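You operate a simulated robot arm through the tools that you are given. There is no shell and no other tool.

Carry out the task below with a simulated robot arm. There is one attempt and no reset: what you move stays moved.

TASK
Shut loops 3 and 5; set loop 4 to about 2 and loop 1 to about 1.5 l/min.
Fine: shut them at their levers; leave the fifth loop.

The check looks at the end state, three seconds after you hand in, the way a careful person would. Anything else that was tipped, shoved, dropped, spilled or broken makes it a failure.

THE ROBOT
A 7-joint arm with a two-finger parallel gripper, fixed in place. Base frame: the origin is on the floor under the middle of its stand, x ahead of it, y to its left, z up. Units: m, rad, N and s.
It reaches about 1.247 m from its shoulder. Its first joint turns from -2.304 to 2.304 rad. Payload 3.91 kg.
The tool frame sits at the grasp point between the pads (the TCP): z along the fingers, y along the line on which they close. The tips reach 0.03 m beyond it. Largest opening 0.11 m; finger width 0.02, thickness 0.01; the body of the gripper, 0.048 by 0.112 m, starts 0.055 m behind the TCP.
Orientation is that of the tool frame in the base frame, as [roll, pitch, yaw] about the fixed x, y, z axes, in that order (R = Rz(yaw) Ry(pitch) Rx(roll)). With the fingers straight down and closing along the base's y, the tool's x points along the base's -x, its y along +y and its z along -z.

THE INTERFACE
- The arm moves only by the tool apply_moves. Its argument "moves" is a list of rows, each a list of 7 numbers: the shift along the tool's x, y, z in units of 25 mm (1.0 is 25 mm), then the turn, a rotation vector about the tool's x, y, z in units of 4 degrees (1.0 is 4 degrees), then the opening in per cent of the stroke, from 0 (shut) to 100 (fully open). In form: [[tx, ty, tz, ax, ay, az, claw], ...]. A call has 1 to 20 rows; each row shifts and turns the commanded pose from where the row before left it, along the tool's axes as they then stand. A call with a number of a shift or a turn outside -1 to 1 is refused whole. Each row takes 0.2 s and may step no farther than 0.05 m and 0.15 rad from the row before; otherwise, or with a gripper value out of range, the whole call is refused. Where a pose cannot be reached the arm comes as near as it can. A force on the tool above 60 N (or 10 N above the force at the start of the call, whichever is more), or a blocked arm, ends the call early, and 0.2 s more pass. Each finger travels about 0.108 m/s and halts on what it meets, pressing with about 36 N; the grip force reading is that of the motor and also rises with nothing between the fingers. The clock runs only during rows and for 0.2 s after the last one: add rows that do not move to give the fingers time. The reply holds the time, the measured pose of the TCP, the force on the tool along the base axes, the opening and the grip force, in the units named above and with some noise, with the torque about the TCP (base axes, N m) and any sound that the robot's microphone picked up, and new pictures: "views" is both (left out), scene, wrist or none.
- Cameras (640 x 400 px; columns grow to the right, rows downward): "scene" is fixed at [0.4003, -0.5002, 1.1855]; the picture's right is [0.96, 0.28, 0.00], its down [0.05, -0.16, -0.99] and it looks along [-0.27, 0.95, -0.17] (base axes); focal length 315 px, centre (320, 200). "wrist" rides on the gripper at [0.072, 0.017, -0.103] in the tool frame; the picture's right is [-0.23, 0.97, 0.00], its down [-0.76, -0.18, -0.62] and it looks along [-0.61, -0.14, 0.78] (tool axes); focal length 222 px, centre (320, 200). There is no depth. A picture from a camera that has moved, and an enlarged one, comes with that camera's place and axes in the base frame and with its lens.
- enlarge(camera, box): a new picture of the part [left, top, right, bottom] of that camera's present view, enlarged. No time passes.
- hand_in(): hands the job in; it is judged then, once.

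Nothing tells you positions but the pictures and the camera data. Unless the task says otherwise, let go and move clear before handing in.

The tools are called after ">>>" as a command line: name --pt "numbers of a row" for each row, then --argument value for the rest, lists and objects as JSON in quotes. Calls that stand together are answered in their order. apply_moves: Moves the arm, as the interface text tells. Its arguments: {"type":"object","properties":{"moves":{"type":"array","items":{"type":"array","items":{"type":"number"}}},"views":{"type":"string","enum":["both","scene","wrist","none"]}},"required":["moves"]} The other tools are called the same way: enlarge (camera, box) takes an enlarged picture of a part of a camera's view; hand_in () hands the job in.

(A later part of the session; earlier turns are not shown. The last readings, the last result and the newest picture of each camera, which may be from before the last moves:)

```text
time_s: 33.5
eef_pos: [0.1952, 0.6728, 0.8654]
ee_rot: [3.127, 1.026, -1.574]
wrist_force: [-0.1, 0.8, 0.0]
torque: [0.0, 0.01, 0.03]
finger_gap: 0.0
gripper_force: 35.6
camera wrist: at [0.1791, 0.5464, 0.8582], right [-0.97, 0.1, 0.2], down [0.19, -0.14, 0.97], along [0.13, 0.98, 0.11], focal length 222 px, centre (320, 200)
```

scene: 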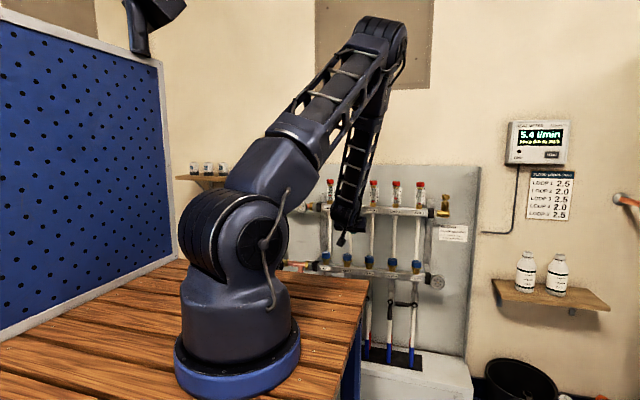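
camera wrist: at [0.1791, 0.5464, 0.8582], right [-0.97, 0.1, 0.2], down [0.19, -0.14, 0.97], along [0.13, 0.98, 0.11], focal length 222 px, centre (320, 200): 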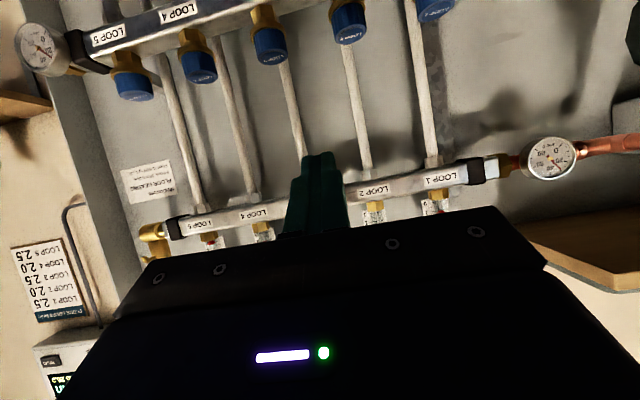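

>>> enlarge --camera "scene" --box '[380, 172, 440, 216]'

>>> enlarge --camera "scene" --box '[350, 280, 430, 340]'

>>> enlarge --camera "scene" --box '[322, 172, 382, 216]'

```text
9.09 times, centred on (410, 194) of scene
camera zoom: at [0.4003, -0.5002, 1.1855], right [0.96, 0.28, 0.0], down [0.05, -0.16, -0.99], along [-0.27, 0.95, -0.17], focal length 2864 px, centre (-498, 254)
```

zoom: 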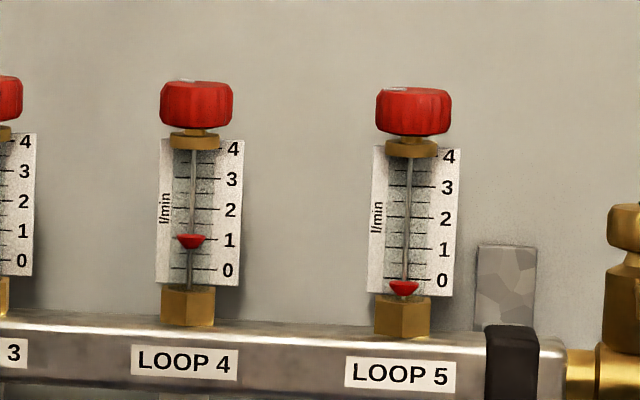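

```text
6.67 times, centred on (390, 310) of scene
camera zoom: at [0.4003, -0.5002, 1.1855], right [0.96, 0.28, 0.0], down [0.05, -0.16, -0.99], along [-0.27, 0.95, -0.17], focal length 2100 px, centre (-147, -533)
```

zoom: 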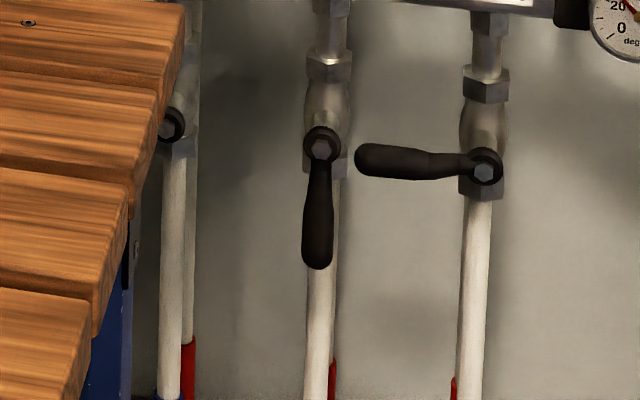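

```text
9.09 times, centred on (352, 194) of scene
camera zoom: at [0.4003, -0.5002, 1.1855], right [0.96, 0.28, 0.0], down [0.05, -0.16, -0.99], along [-0.27, 0.95, -0.17], focal length 2864 px, centre (29, 254)
```

zoom: 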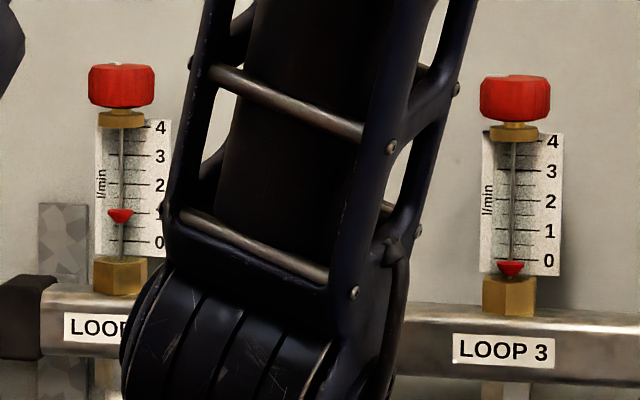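

Both shut tubes sit at zero, and the pointer's top edge lines up with the 0 mark. Read that way, the starting values add up to exactly 9.1, which matches the meter. Loop 4 now reads about 1.2 and loop 1 about 1.15. Next I'll point the hand straight down and rise above the red knobs.

>>> apply_moves --pt "0 0 0 0 1 0 0" --pt "0 0 0 0 1 0 0" --pt "0 0 0 0 1 0 0" --pt "0 0 0 0 1 0 0" --pt "0 0 0 0 1 0 0" --pt "0 0 0 0 1 0 0" --pt "0 0 0 0 1 0 0" --pt "0 0 0 0 1 0 0" --pt "0 0 0 0 1 0 20" --pt "0 0 0 0 1 0 40" --pt "0 0 0 0 1 0 50" --pt "0 0 0 0 1 0 55" --pt "0 0 0 0 1 0 55" --pt "0 0 0 0 1 0 55" --pt "0 0 0 0 0.7 0 55" --pt "0 0 -1 0 0 0 55" --pt "0 0 -1 0 0 0 55" --pt "0 0 -1 0 0 0 55" --pt "0 0 -1 0 0 0 55" --pt "0 0 -1 0 0 0 55" --views "both"

```text
time_s: 37.6
eef_pos: [0.1955, 0.6743, 0.9893]
ee_rot: [3.134, 0.0, -1.559]
wrist_force: [-0.5, 0.1, 0.6]
torque: [-0.02, 0.01, 0.0]
finger_gap: 0.0605
gripper_force: 0.0
camera wrist: at [0.1801, 0.6, 1.0942], right [-0.98, 0.21, 0.01], down [0.17, 0.76, 0.62], along [0.13, 0.61, -0.78], focal length 222 px, centre (320, 200)
```

scene: 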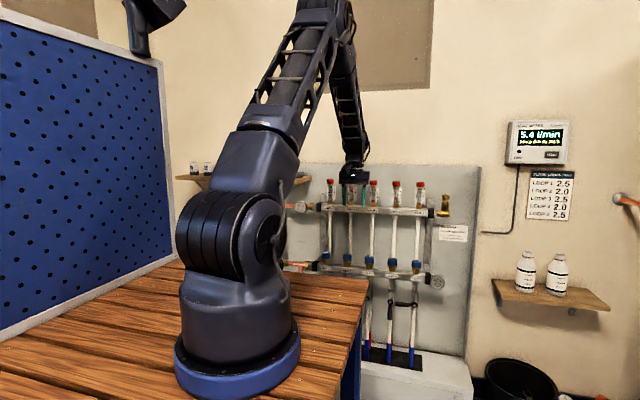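
wrist: 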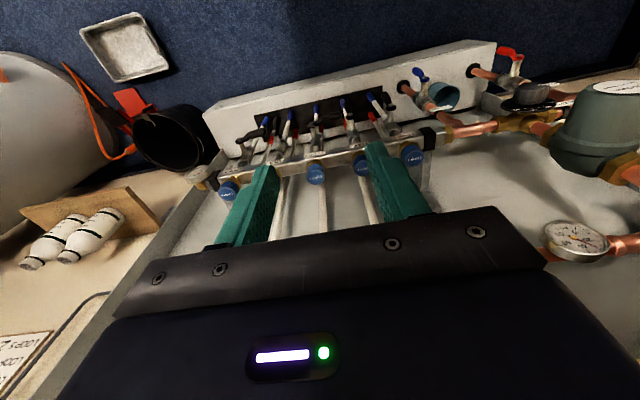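

>>> apply_moves --pt "-0.3 -0.85 -1 0 0 0 55" --pt "-0.6 -0.85 -1 0 0 0 55" --pt "-0.8 -0.85 -1 0 0 0 55" --pt "-0.8 -0.85 -1 0 0 0 55" --pt "-0.8 -0.85 -1 0 0 0 55" --pt "-0.8 -0.85 -1 0 0 0 55" --pt "-0.9 -0.9 -0.4 0 0 0 55" --views "both"

```text
time_s: 39.2
eef_pos: [0.3449, 0.7999, 1.1497]
ee_rot: [3.135, 0.004, -1.558]
wrist_force: [-0.3, -0.3, 1.1]
torque: [-0.01, 0.01, 0.01]
finger_gap: 0.0605
gripper_force: 0.0
camera wrist: at [0.3295, 0.727, 1.2542], right [-0.98, 0.21, 0.01], down [0.17, 0.76, 0.62], along [0.13, 0.61, -0.78], focal length 222 px, centre (320, 200)
```

scene: 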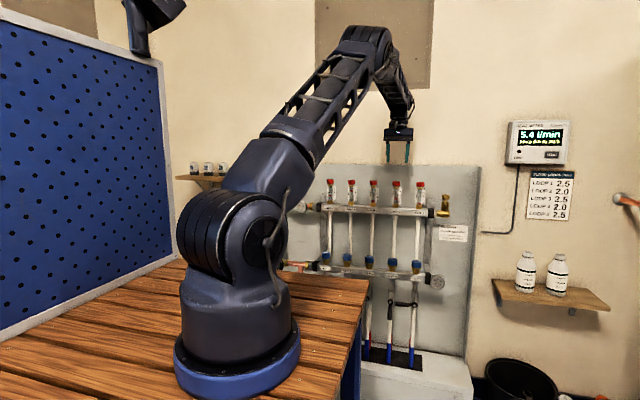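
wrist: 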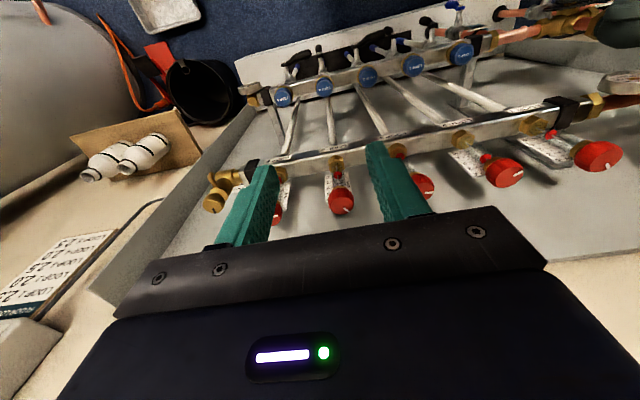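

>>> enlarge --camera "wrist" --box '[290, 140, 390, 230]'

>>> enlarge --camera "wrist" --box '[440, 110, 640, 220]'

>>> enlarge --camera "scene" --box '[322, 172, 442, 216]'

```text
4.44 times, centred on (340, 185) of wrist
camera zoom: at [0.3295, 0.727, 1.2542], right [-0.98, 0.21, 0.01], down [0.17, 0.76, 0.62], along [0.13, 0.61, -0.78], focal length 987 px, centre (231, 267)
```

zoom: 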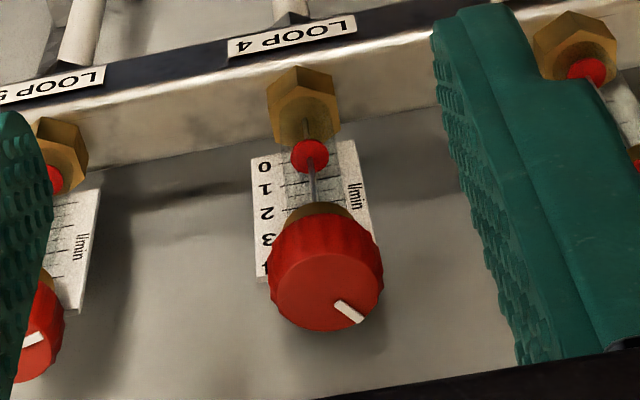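

```text
3.20 times, centred on (540, 165) of wrist
camera zoom: at [0.3295, 0.727, 1.2542], right [-0.98, 0.21, 0.01], down [0.17, 0.76, 0.62], along [0.13, 0.61, -0.78], focal length 711 px, centre (-384, 312)
```

zoom: 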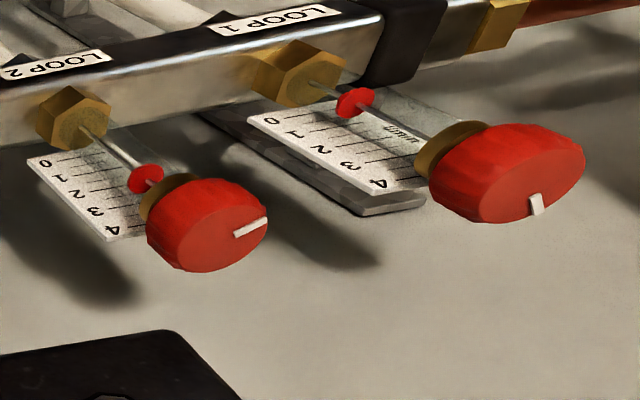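

```text
5.33 times, centred on (382, 194) of scene
camera zoom: at [0.4003, -0.5002, 1.1855], right [0.96, 0.28, 0.0], down [0.05, -0.16, -0.99], along [-0.27, 0.95, -0.17], focal length 1680 px, centre (-11, 232)
```

zoom: 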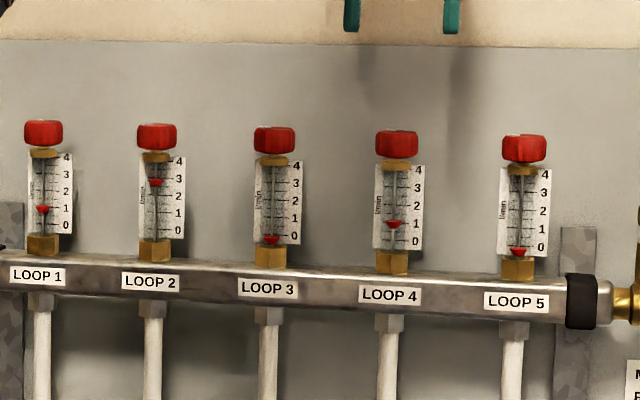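

The knobs are about 35 mm across, and knob 4 is centred at about (0.341, 0.916) with its top near z = 1.033. I'll move directly above it.

>>> apply_moves --pt "-0.93 0.02 0 0.095 0 0.19 55" --pt "-0.93 0.04 0 0 0 0 55" --pt "-0.93 0.04 0 0 0 0 55" --pt "-0.93 0.04 0.5 0 0 0 55" --pt "-0.92 0.02 0.5 0 0 0 55" --pt "0 0 0.5 0 0 0 55" --pt "0 0 0.5 0 0 0 55" --views "both"

>>> enlarge --camera "wrist" --box '[220, 110, 440, 240]'

```text
time_s: 40.9
eef_pos: [0.3376, 0.9057, 1.0961]
ee_rot: [3.139, 0.001, -1.571]
wrist_force: [-0.7, 0.4, 0.0]
torque: [0.01, -0.01, 0.0]
finger_gap: 0.0605
gripper_force: 0.0
out of reach, approached as far as the arm can: row 5
camera wrist: at [0.3208, 0.8332, 1.2007], right [-0.97, 0.23, 0.0], down [0.18, 0.76, 0.62], along [0.14, 0.61, -0.78], focal length 222 px, centre (320, 200)
```

scene: 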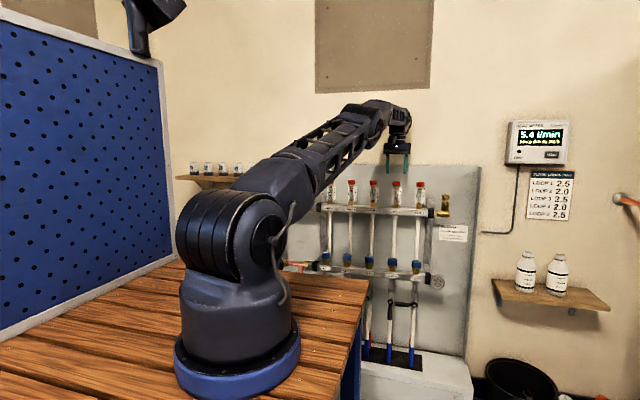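
wrist: 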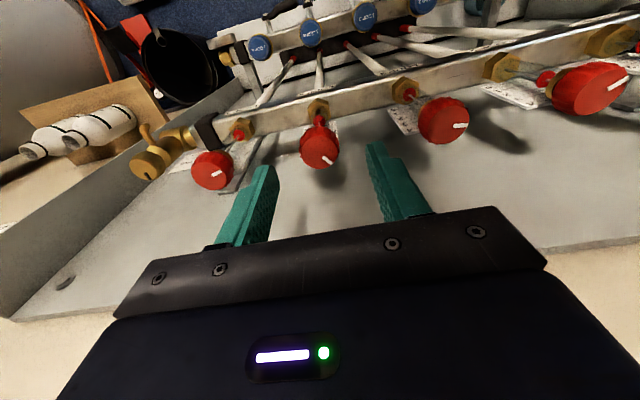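

```text
2.91 times, centred on (330, 175) of wrist
camera zoom: at [0.3208, 0.8332, 1.2007], right [-0.97, 0.23, 0.0], down [0.18, 0.76, 0.62], along [0.14, 0.61, -0.78], focal length 646 px, centre (291, 273)
```

zoom: 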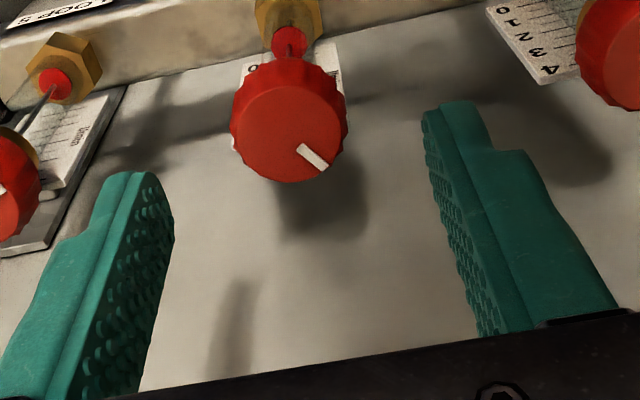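

The arm is near full stretch at this height, but lower down the knob should be in reach. I'll descend part way and check.

>>> apply_moves --pt "0 0 0.6 0 0 0 55" --pt "0 0 0.6 0 0 0 55" --views "wrist"

>>> enlarge --camera "wrist" --box '[220, 110, 440, 240]'

```text
time_s: 41.5
eef_pos: [0.3375, 0.9052, 1.0664]
ee_rot: [-3.141, 0.001, -1.571]
wrist_force: [0.2, -0.4, 1.5]
torque: [0.03, 0.0, 0.0]
finger_gap: 0.0606
gripper_force: 0.1
camera wrist: at [0.3205, 0.8329, 1.1712], right [-0.97, 0.23, 0.0], down [0.18, 0.76, 0.62], along [0.14, 0.61, -0.78], focal length 222 px, centre (320, 200)
```

wrist: 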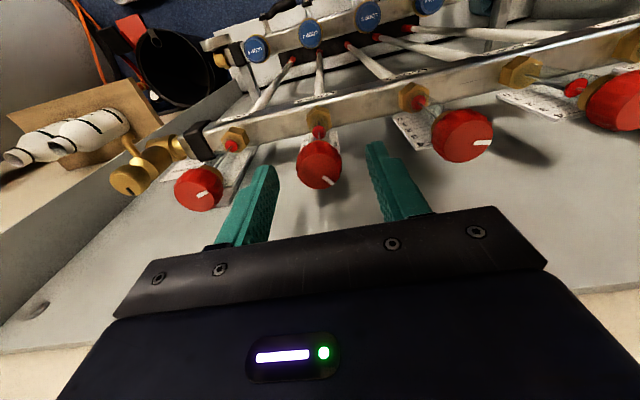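

```text
2.91 times, centred on (330, 175) of wrist
camera zoom: at [0.3205, 0.8329, 1.1712], right [-0.97, 0.23, 0.0], down [0.18, 0.76, 0.62], along [0.14, 0.61, -0.78], focal length 646 px, centre (291, 273)
```

zoom: 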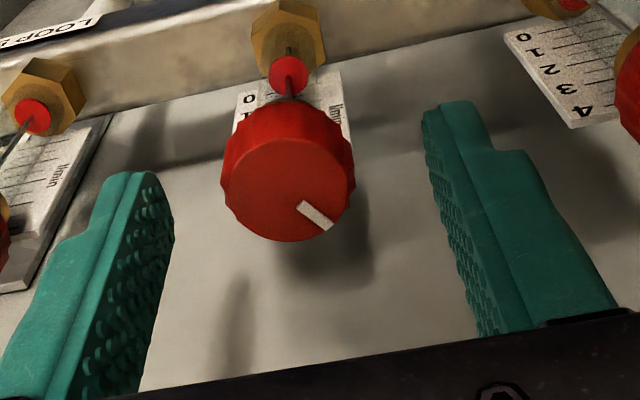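

>>> apply_moves --pt "0 -0.06 0.4 0 0 0 55" --pt "-0.36 0 0.38 0 0 0 55" --views "both"

>>> enlarge --camera "wrist" --box '[220, 110, 440, 240]'

>>> enlarge --camera "scene" --box '[360, 140, 450, 220]'

```text
time_s: 42.0
eef_pos: [0.3388, 0.9154, 1.0473]
ee_rot: [3.14, 0.004, -1.571]
wrist_force: [0.3, 0.0, 0.2]
torque: [0.02, 0.01, 0.01]
finger_gap: 0.0604
gripper_force: 0.0
camera wrist: at [0.322, 0.842, 1.1515], right [-0.97, 0.23, 0.0], down [0.18, 0.76, 0.63], along [0.14, 0.61, -0.78], focal length 222 px, centre (320, 200)
```

scene: 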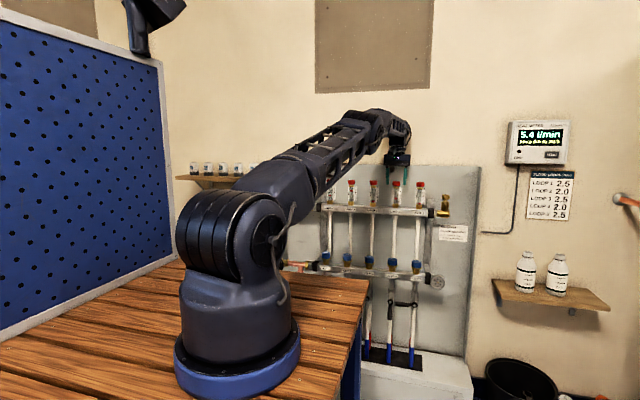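
wrist: 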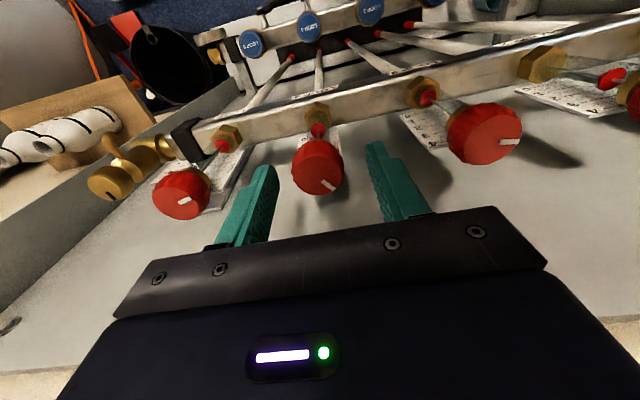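

```text
2.91 times, centred on (330, 175) of wrist
camera zoom: at [0.322, 0.842, 1.1515], right [-0.97, 0.23, 0.0], down [0.18, 0.76, 0.63], along [0.14, 0.61, -0.78], focal length 646 px, centre (291, 273)
```

zoom: 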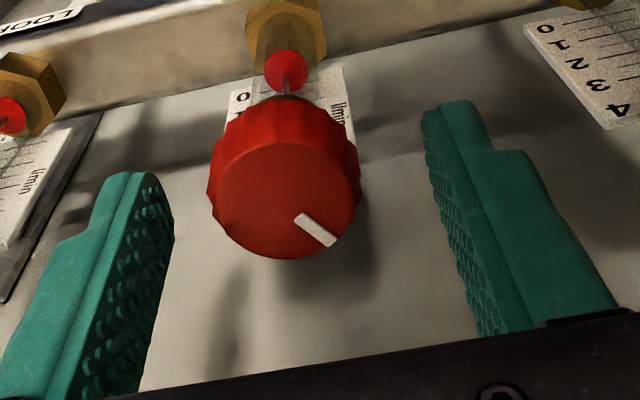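

```text
5.00 times, centred on (405, 180) of scene
camera zoom: at [0.4003, -0.5002, 1.1855], right [0.96, 0.28, 0.0], down [0.05, -0.16, -0.99], along [-0.27, 0.95, -0.17], focal length 1575 px, centre (-105, 300)
```

zoom: 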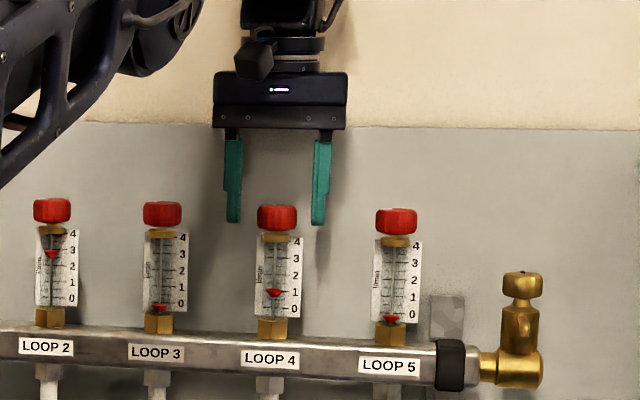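

The fingers straddle knob 4 well. I'll close on it.

>>> apply_moves --pt "0.06 -0.03 0.1 0 0 0 55" --pt "0 0 0 0 0 0 20" --pt "0 0 0 0 0 0 20" --pt "0 0 0 0 0 0 20" --views "both"

>>> enlarge --camera "wrist" --box '[220, 110, 440, 240]'

>>> enlarge --camera "scene" --box '[360, 140, 450, 220]'

```text
time_s: 43.0
eef_pos: [0.3399, 0.9131, 1.0436]
ee_rot: [-3.14, 0.002, -1.57]
wrist_force: [3.8, 0.5, 1.7]
torque: [-0.25, -0.63, 0.02]
finger_gap: 0.0324
gripper_force: 45.2
camera wrist: at [0.3233, 0.8405, 1.1488], right [-0.97, 0.23, 0.0], down [0.18, 0.76, 0.62], along [0.14, 0.61, -0.78], focal length 222 px, centre (320, 200)
```

scene: 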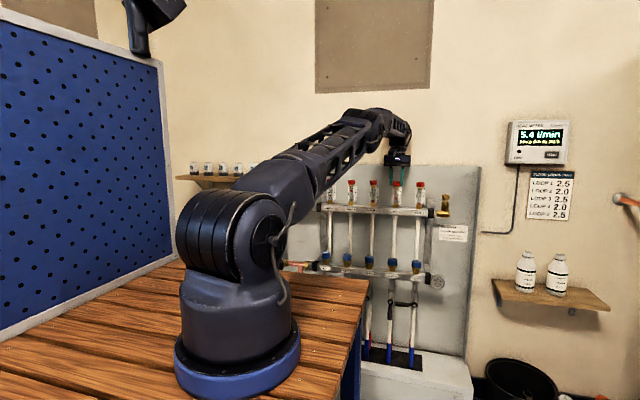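
wrist: 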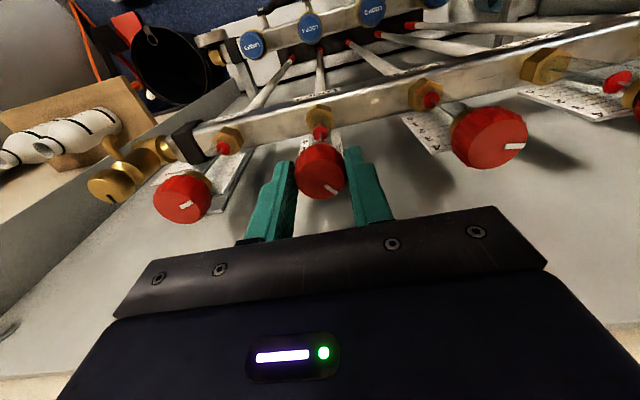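

```text
2.91 times, centred on (330, 175) of wrist
camera zoom: at [0.3233, 0.8405, 1.1488], right [-0.97, 0.23, 0.0], down [0.18, 0.76, 0.62], along [0.14, 0.61, -0.78], focal length 646 px, centre (291, 273)
```

zoom: 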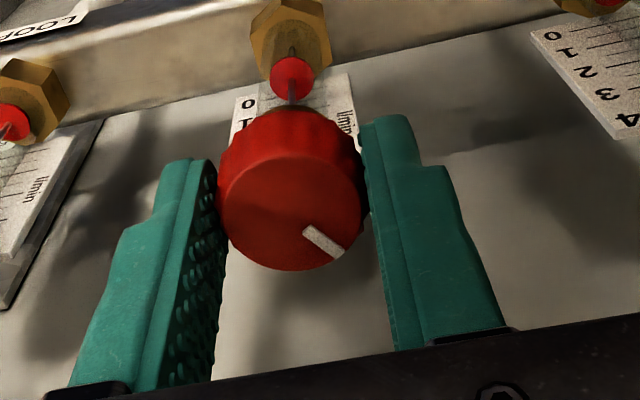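

```text
5.00 times, centred on (405, 180) of scene
camera zoom: at [0.4003, -0.5002, 1.1855], right [0.96, 0.28, 0.0], down [0.05, -0.16, -0.99], along [-0.27, 0.95, -0.17], focal length 1575 px, centre (-105, 300)
```

zoom: 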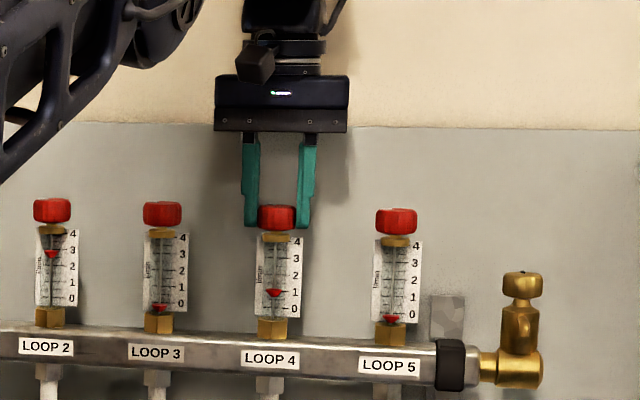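

I have a firm grip on knob 4 with a gap of 32 mm. I'll try a small anticlockwise turn as seen from above and watch the meter.

>>> apply_moves --pt "0 0 0 0 0 -1 20" --pt "0 0 0 0 0 -1 20" --pt "0 0 0 0 0 -1 20" --views "both"

>>> enlarge --camera "scene" --box '[380, 172, 440, 216]'

>>> enlarge --camera "scene" --box '[500, 115, 580, 165]'

>>> enlarge --camera "wrist" --box '[220, 110, 440, 240]'

```text
time_s: 43.9
eef_pos: [0.3406, 0.9136, 1.0436]
ee_rot: [-3.142, 0.004, -1.36]
wrist_force: [9.5, 6.8, 3.5]
torque: [-0.26, -0.7, -0.02]
finger_gap: 0.0326
gripper_force: 45.0
camera wrist: at [0.3391, 0.8385, 1.1488], right [-1.0, 0.02, 0.0], down [0.02, 0.78, 0.63], along [0.01, 0.63, -0.78], focal length 222 px, centre (320, 200)
```

scene: 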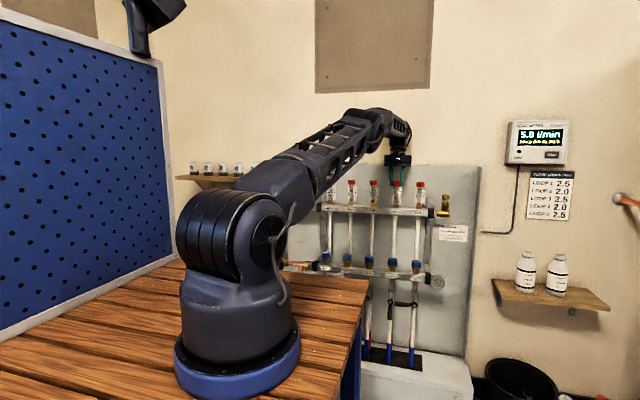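
wrist: 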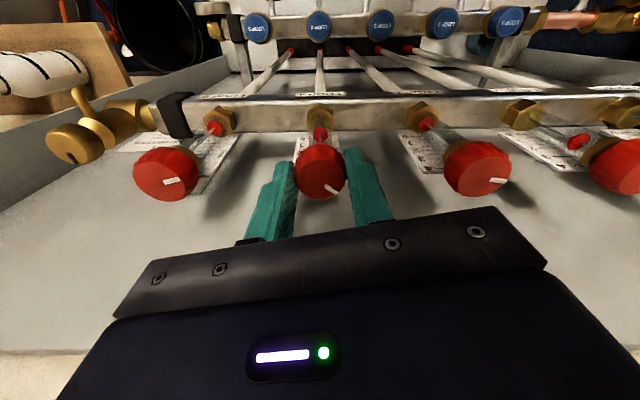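

```text
9.09 times, centred on (410, 194) of scene
camera zoom: at [0.4003, -0.5002, 1.1855], right [0.96, 0.28, 0.0], down [0.05, -0.16, -0.99], along [-0.27, 0.95, -0.17], focal length 2864 px, centre (-498, 254)
```

zoom: 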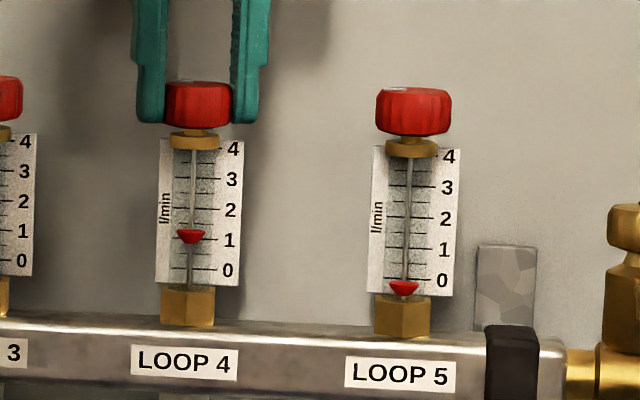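

```text
8.00 times, centred on (540, 140) of scene
camera zoom: at [0.4003, -0.5002, 1.1855], right [0.96, 0.28, 0.0], down [0.05, -0.16, -0.99], along [-0.27, 0.95, -0.17], focal length 2520 px, centre (-1440, 680)
```

zoom: 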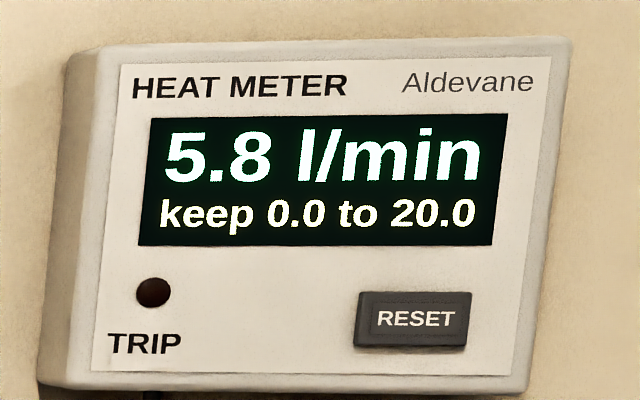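

```text
2.91 times, centred on (330, 175) of wrist
camera zoom: at [0.3391, 0.8385, 1.1488], right [-1.0, 0.02, 0.0], down [0.02, 0.78, 0.63], along [0.01, 0.63, -0.78], focal length 646 px, centre (291, 273)
```

zoom: 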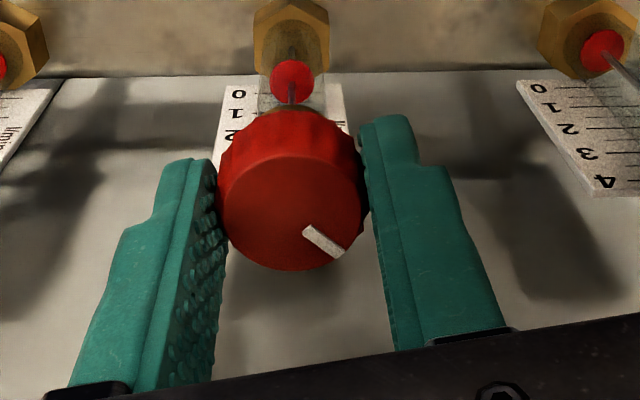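

Anticlockwise opens it, and the total has risen to 5.8. I'll wait for it to settle before going on.

>>> apply_moves --pt "0 0 0 0 0 0 20" --pt "0 0 0 0 0 0 20" --pt "0 0 0 0 0 0 20" --pt "0 0 0 0 0 0 20" --pt "0 0 0 0 0 0 20" --pt "0 0 0 0 0 0 20" --pt "0 0 0 0 0 0 20" --pt "0 0 0 0 0 0 20" --pt "0 0 0 0 0 0 20" --pt "0 0 0 0 0 0 20" --views "none"

>>> enlarge --camera "scene" --box '[380, 172, 440, 216]'

>>> enlarge --camera "scene" --box '[500, 115, 580, 165]'

```text
time_s: 46.0
eef_pos: [0.3398, 0.9135, 1.0444]
ee_rot: [3.141, 0.002, -1.361]
wrist_force: [17.7, 13.0, 10.0]
torque: [0.38, -0.9, -0.05]
finger_gap: 0.0326
gripper_force: 45.0
```

```text
9.09 times, centred on (410, 194) of scene
camera zoom: at [0.4003, -0.5002, 1.1855], right [0.96, 0.28, 0.0], down [0.05, -0.16, -0.99], along [-0.27, 0.95, -0.17], focal length 2864 px, centre (-498, 254)
```

zoom: 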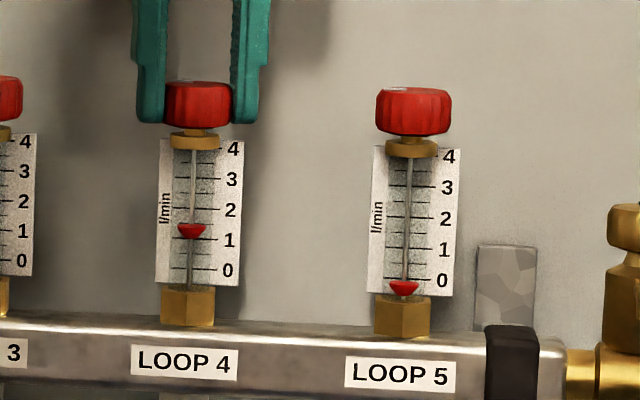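

```text
8.00 times, centred on (540, 140) of scene
camera zoom: at [0.4003, -0.5002, 1.1855], right [0.96, 0.28, 0.0], down [0.05, -0.16, -0.99], along [-0.27, 0.95, -0.17], focal length 2520 px, centre (-1440, 680)
```

zoom: 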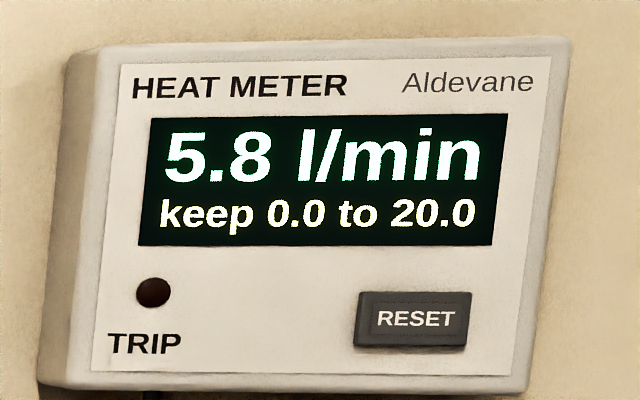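

>>> apply_moves --pt "0 0 0 0 0 -1 20" --pt "0 0 0 0 0 -1 20" --pt "0 0 0 0 0 -1 20" --pt "0 0 0 0 0 -0.25 20" --pt "0 0 0 0 0 0 20" --pt "0 0 0 0 0 0 20" --views "none"

>>> enlarge --camera "scene" --box '[380, 172, 440, 216]'

>>> enlarge --camera "scene" --box '[500, 115, 580, 165]'

```text
time_s: 47.5
eef_pos: [0.3416, 0.9131, 1.0446]
ee_rot: [3.141, 0.004, -1.133]
wrist_force: [27.4, 21.1, 16.6]
torque: [0.55, -0.34, -0.05]
finger_gap: 0.0327
gripper_force: 44.9
```

```text
9.09 times, centred on (410, 194) of scene
camera zoom: at [0.4003, -0.5002, 1.1855], right [0.96, 0.28, 0.0], down [0.05, -0.16, -0.99], along [-0.27, 0.95, -0.17], focal length 2864 px, centre (-498, 254)
```

zoom: 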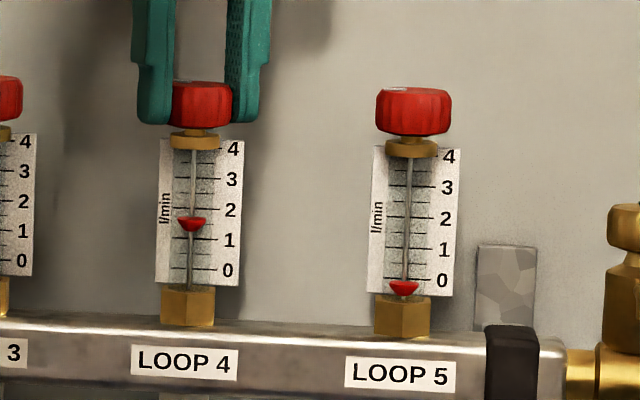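

```text
8.00 times, centred on (540, 140) of scene
camera zoom: at [0.4003, -0.5002, 1.1855], right [0.96, 0.28, 0.0], down [0.05, -0.16, -0.99], along [-0.27, 0.95, -0.17], focal length 2520 px, centre (-1440, 680)
```

zoom: 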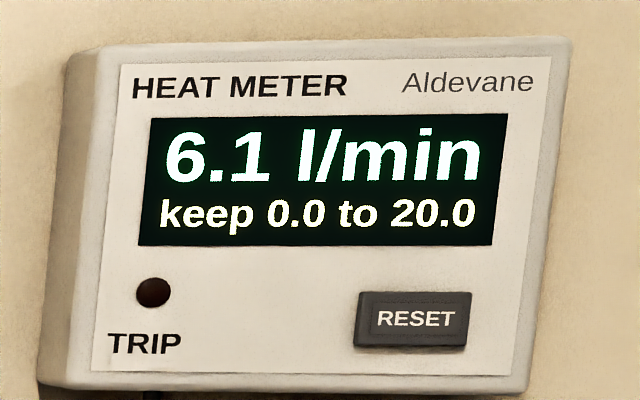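

Side load has been building up in the grip, so I'll open the fingers and let the pointer settle before reading it.

>>> apply_moves --pt "0 0 0 0 0 0 50" --pt "0 0 0 0 0 0 50" --pt "0 0 0 0 0 0 50" --pt "0 0 0 0 0 0 50" --pt "0 0 0 0 0 0 50" --pt "0 0 0 0 0 0 50" --pt "0 0 0 0 0 0 50" --pt "0 0 0 0 0 0 50" --views "both"

>>> enlarge --camera "scene" --box '[380, 172, 440, 216]'

>>> enlarge --camera "scene" --box '[322, 172, 382, 216]'

>>> enlarge --camera "wrist" --box '[220, 110, 440, 240]'

>>> enlarge --camera "scene" --box '[500, 115, 580, 165]'

```text
time_s: 49.2
eef_pos: [0.3401, 0.9138, 1.0438]
ee_rot: [3.141, 0.001, -1.134]
wrist_force: [0.0, 0.0, 0.1]
torque: [-0.01, 0.04, -0.03]
finger_gap: 0.055
gripper_force: 0.0
camera wrist: at [0.3552, 0.8401, 1.1485], right [-0.98, -0.21, 0.0], down [-0.16, 0.76, 0.62], along [-0.13, 0.61, -0.78], focal length 222 px, centre (320, 200)
```

scene: 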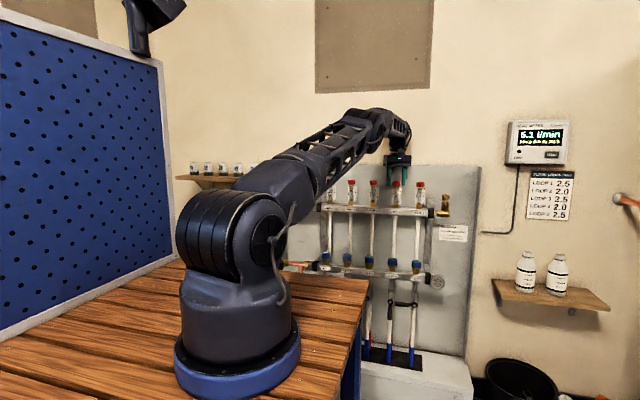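
wrist: 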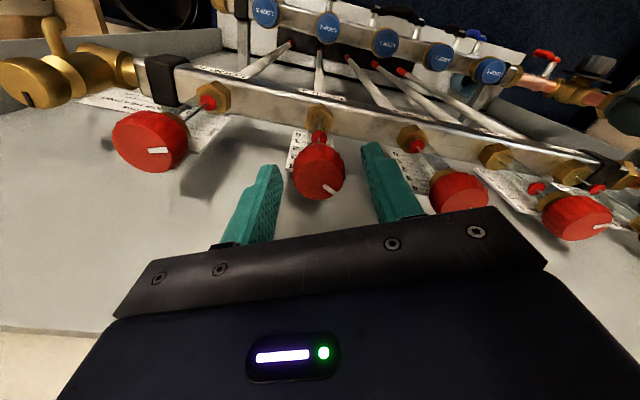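

```text
9.09 times, centred on (410, 194) of scene
camera zoom: at [0.4003, -0.5002, 1.1855], right [0.96, 0.28, 0.0], down [0.05, -0.16, -0.99], along [-0.27, 0.95, -0.17], focal length 2864 px, centre (-498, 254)
```

zoom: 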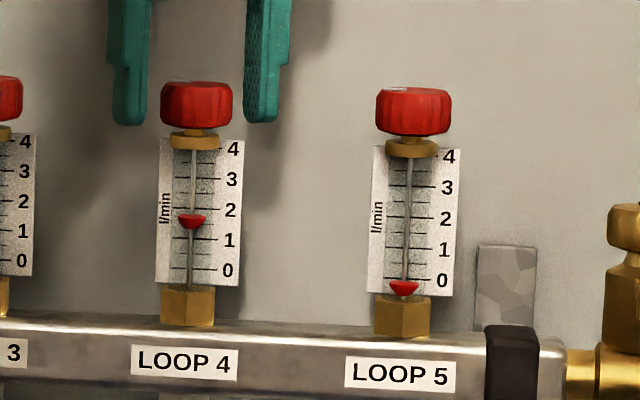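

```text
9.09 times, centred on (352, 194) of scene
camera zoom: at [0.4003, -0.5002, 1.1855], right [0.96, 0.28, 0.0], down [0.05, -0.16, -0.99], along [-0.27, 0.95, -0.17], focal length 2864 px, centre (29, 254)
```

zoom: 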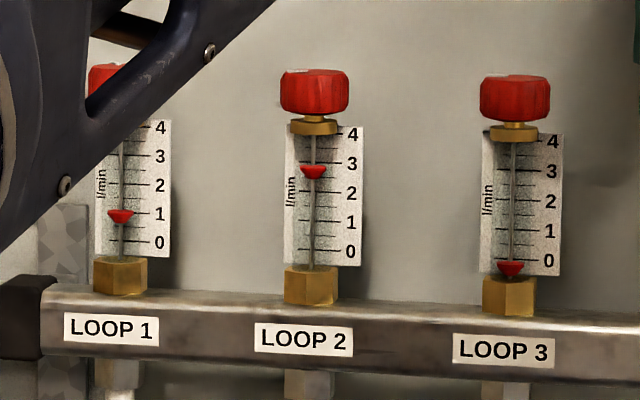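

```text
2.91 times, centred on (330, 175) of wrist
camera zoom: at [0.3552, 0.8401, 1.1485], right [-0.98, -0.21, 0.0], down [-0.16, 0.76, 0.62], along [-0.13, 0.61, -0.78], focal length 646 px, centre (291, 273)
```

zoom: 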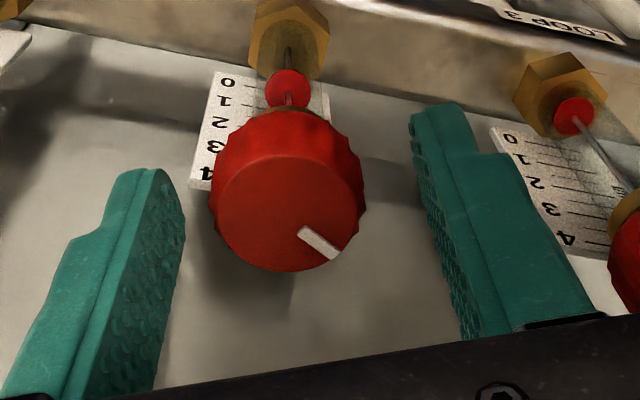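

```text
8.00 times, centred on (540, 140) of scene
camera zoom: at [0.4003, -0.5002, 1.1855], right [0.96, 0.28, 0.0], down [0.05, -0.16, -0.99], along [-0.27, 0.95, -0.17], focal length 2520 px, centre (-1440, 680)
```

zoom: 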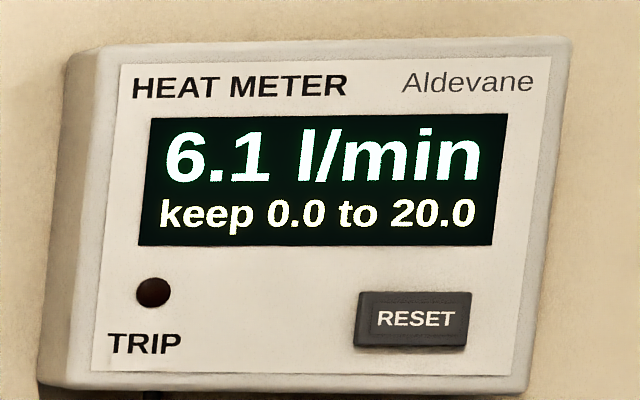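

>>> enlarge --camera "scene" --box '[394, 184, 406, 206]'

>>> enlarge --camera "scene" --box '[327, 182, 341, 206]'

>>> enlarge --camera "scene" --box '[346, 182, 360, 206]'

>>> enlarge --camera "scene" --box '[414, 184, 428, 208]'

```text
16.00 times, centred on (400, 195) of scene
camera zoom: at [0.4003, -0.5002, 1.1855], right [0.96, 0.28, 0.0], down [0.05, -0.16, -0.99], along [-0.27, 0.95, -0.17], focal length 5041 px, centre (-960, 280)
```

zoom: 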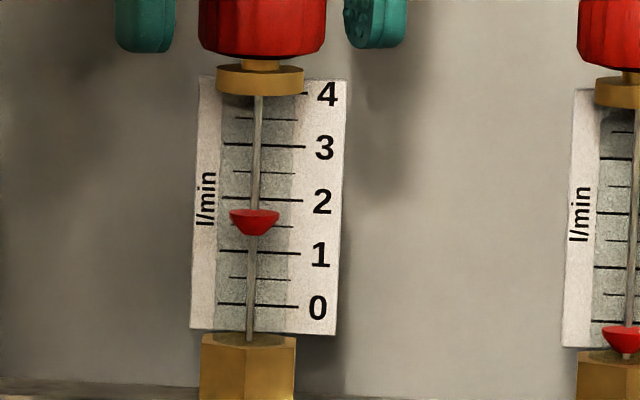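

```text
16.00 times, centred on (334, 194) of scene
camera zoom: at [0.4003, -0.5002, 1.1855], right [0.96, 0.28, 0.0], down [0.05, -0.16, -0.99], along [-0.27, 0.95, -0.17], focal length 5041 px, centre (96, 296)
```

zoom: 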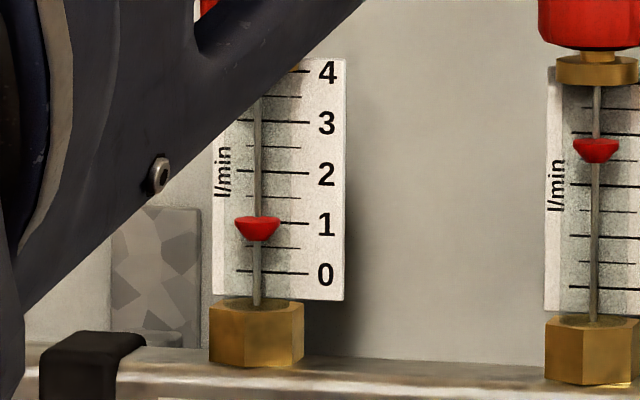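

```text
16.00 times, centred on (353, 194) of scene
camera zoom: at [0.4003, -0.5002, 1.1855], right [0.96, 0.28, 0.0], down [0.05, -0.16, -0.99], along [-0.27, 0.95, -0.17], focal length 5041 px, centre (-208, 296)
```

zoom: 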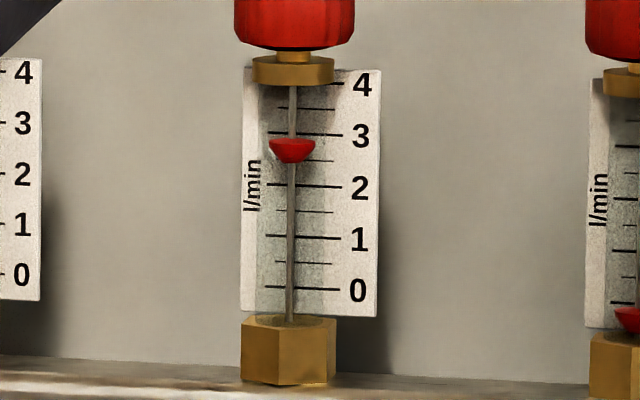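

```text
16.00 times, centred on (421, 196) of scene
camera zoom: at [0.4003, -0.5002, 1.1855], right [0.96, 0.28, 0.0], down [0.05, -0.16, -0.99], along [-0.27, 0.95, -0.17], focal length 5041 px, centre (-1296, 264)
```

zoom: 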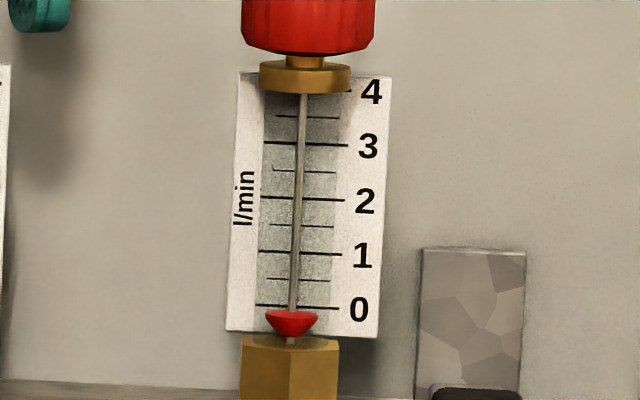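

>>> apply_moves --pt "0 0 0 0 0 0 50" --pt "0 0 0 0 0 0 50" --pt "0 0 0 0 0 0 50" --pt "0 0 0 0 0 0 50" --pt "0 0 0 0 0 0 50" --pt "0 0 0 0 0 0 50" --pt "0 0 0 0 0 0 50" --pt "0 0 0 0 0 0 50" --pt "0 0 0 0 0 0 50" --pt "0 0 0 0 0 0 50" --views "none"

>>> enlarge --camera "scene" --box '[394, 184, 406, 206]'

>>> enlarge --camera "scene" --box '[327, 182, 341, 206]'

>>> enlarge --camera "scene" --box '[500, 115, 580, 165]'

```text
time_s: 51.5
eef_pos: [0.3408, 0.9126, 1.0441]
ee_rot: [-3.141, 0.001, -1.136]
wrist_force: [1.2, 0.3, -0.2]
torque: [-0.01, -0.02, -0.01]
finger_gap: 0.0549
gripper_force: 0.1
```

```text
16.00 times, centred on (400, 195) of scene
camera zoom: at [0.4003, -0.5002, 1.1855], right [0.96, 0.28, 0.0], down [0.05, -0.16, -0.99], along [-0.27, 0.95, -0.17], focal length 5041 px, centre (-960, 280)
```

zoom: 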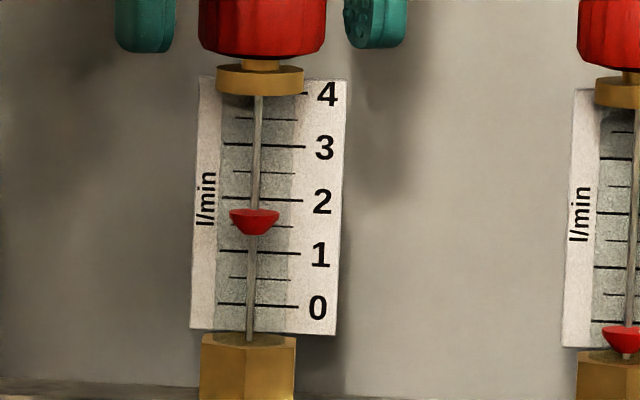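

```text
16.00 times, centred on (334, 194) of scene
camera zoom: at [0.4003, -0.5002, 1.1855], right [0.96, 0.28, 0.0], down [0.05, -0.16, -0.99], along [-0.27, 0.95, -0.17], focal length 5041 px, centre (96, 296)
```

zoom: 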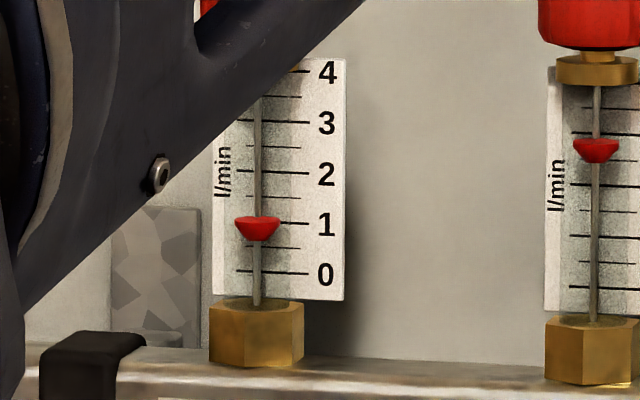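

```text
8.00 times, centred on (540, 140) of scene
camera zoom: at [0.4003, -0.5002, 1.1855], right [0.96, 0.28, 0.0], down [0.05, -0.16, -0.99], along [-0.27, 0.95, -0.17], focal length 2520 px, centre (-1440, 680)
```

zoom: 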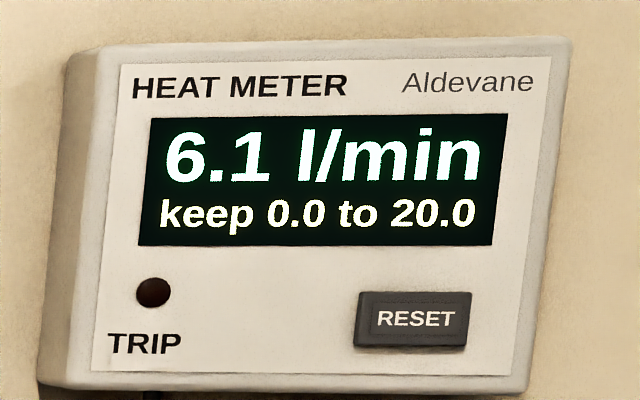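

Loop 4 has settled at about 1.9 after correcting for parallax. I'll regrip and add a small extra turn to allow for loop 1 taking some flow away later.

>>> apply_moves --pt "0 0 0 0 0 0 20" --pt "0 0 0 0 0 0 20" --pt "0 0 0 0 0 -0.7 20" --pt "0 0 0 0 0 -0.6 20" --pt "0 0 0 0 0 0 50" --pt "0 0 0 0 0 0 50" --pt "0 0 0 0 0 0 50" --pt "0 0 0 0 0 0 50" --pt "0 0 0 0 0 0 50" --pt "0 0 0 0 0 0 50" --pt "0 0 0 0 0 0 50" --pt "0 0 0 0 0 0 50" --pt "0 0 0 0 0 0 50" --pt "0 0 0 0 0 0 50" --views "wrist"

>>> enlarge --camera "scene" --box '[394, 184, 406, 206]'

>>> enlarge --camera "scene" --box '[500, 115, 580, 165]'

```text
time_s: 54.5
eef_pos: [0.3401, 0.9118, 1.043]
ee_rot: [3.142, 0.001, -1.043]
wrist_force: [-0.5, -0.3, 0.3]
torque: [0.03, 0.04, 0.0]
finger_gap: 0.0549
gripper_force: 0.0
camera wrist: at [0.3619, 0.8418, 1.1483], right [-0.96, -0.29, 0.0], down [-0.23, 0.75, 0.62], along [-0.18, 0.6, -0.78], focal length 222 px, centre (320, 200)
```

wrist: 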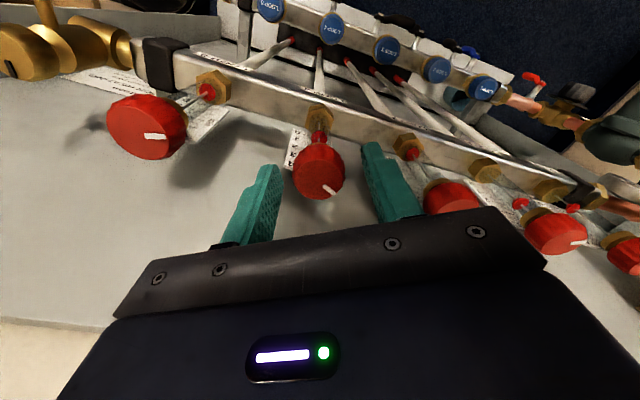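

```text
16.00 times, centred on (400, 195) of scene
camera zoom: at [0.4003, -0.5002, 1.1855], right [0.96, 0.28, 0.0], down [0.05, -0.16, -0.99], along [-0.27, 0.95, -0.17], focal length 5041 px, centre (-960, 280)
```

zoom: 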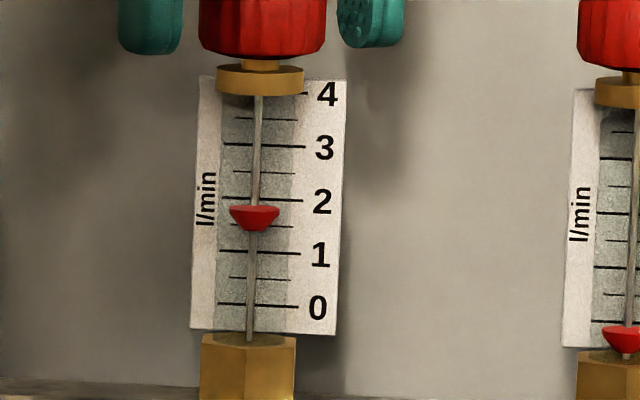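

```text
8.00 times, centred on (540, 140) of scene
camera zoom: at [0.4003, -0.5002, 1.1855], right [0.96, 0.28, 0.0], down [0.05, -0.16, -0.99], along [-0.27, 0.95, -0.17], focal length 2520 px, centre (-1440, 680)
```

zoom: 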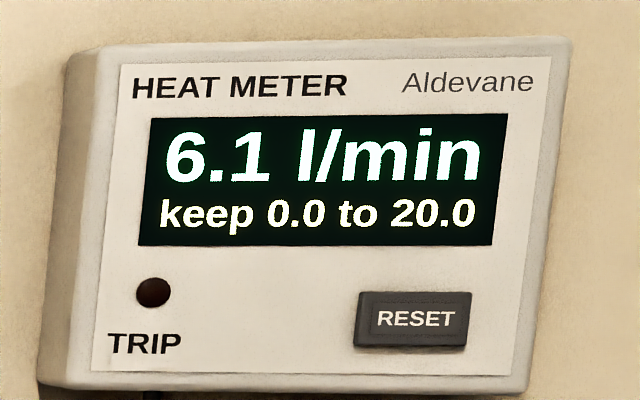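

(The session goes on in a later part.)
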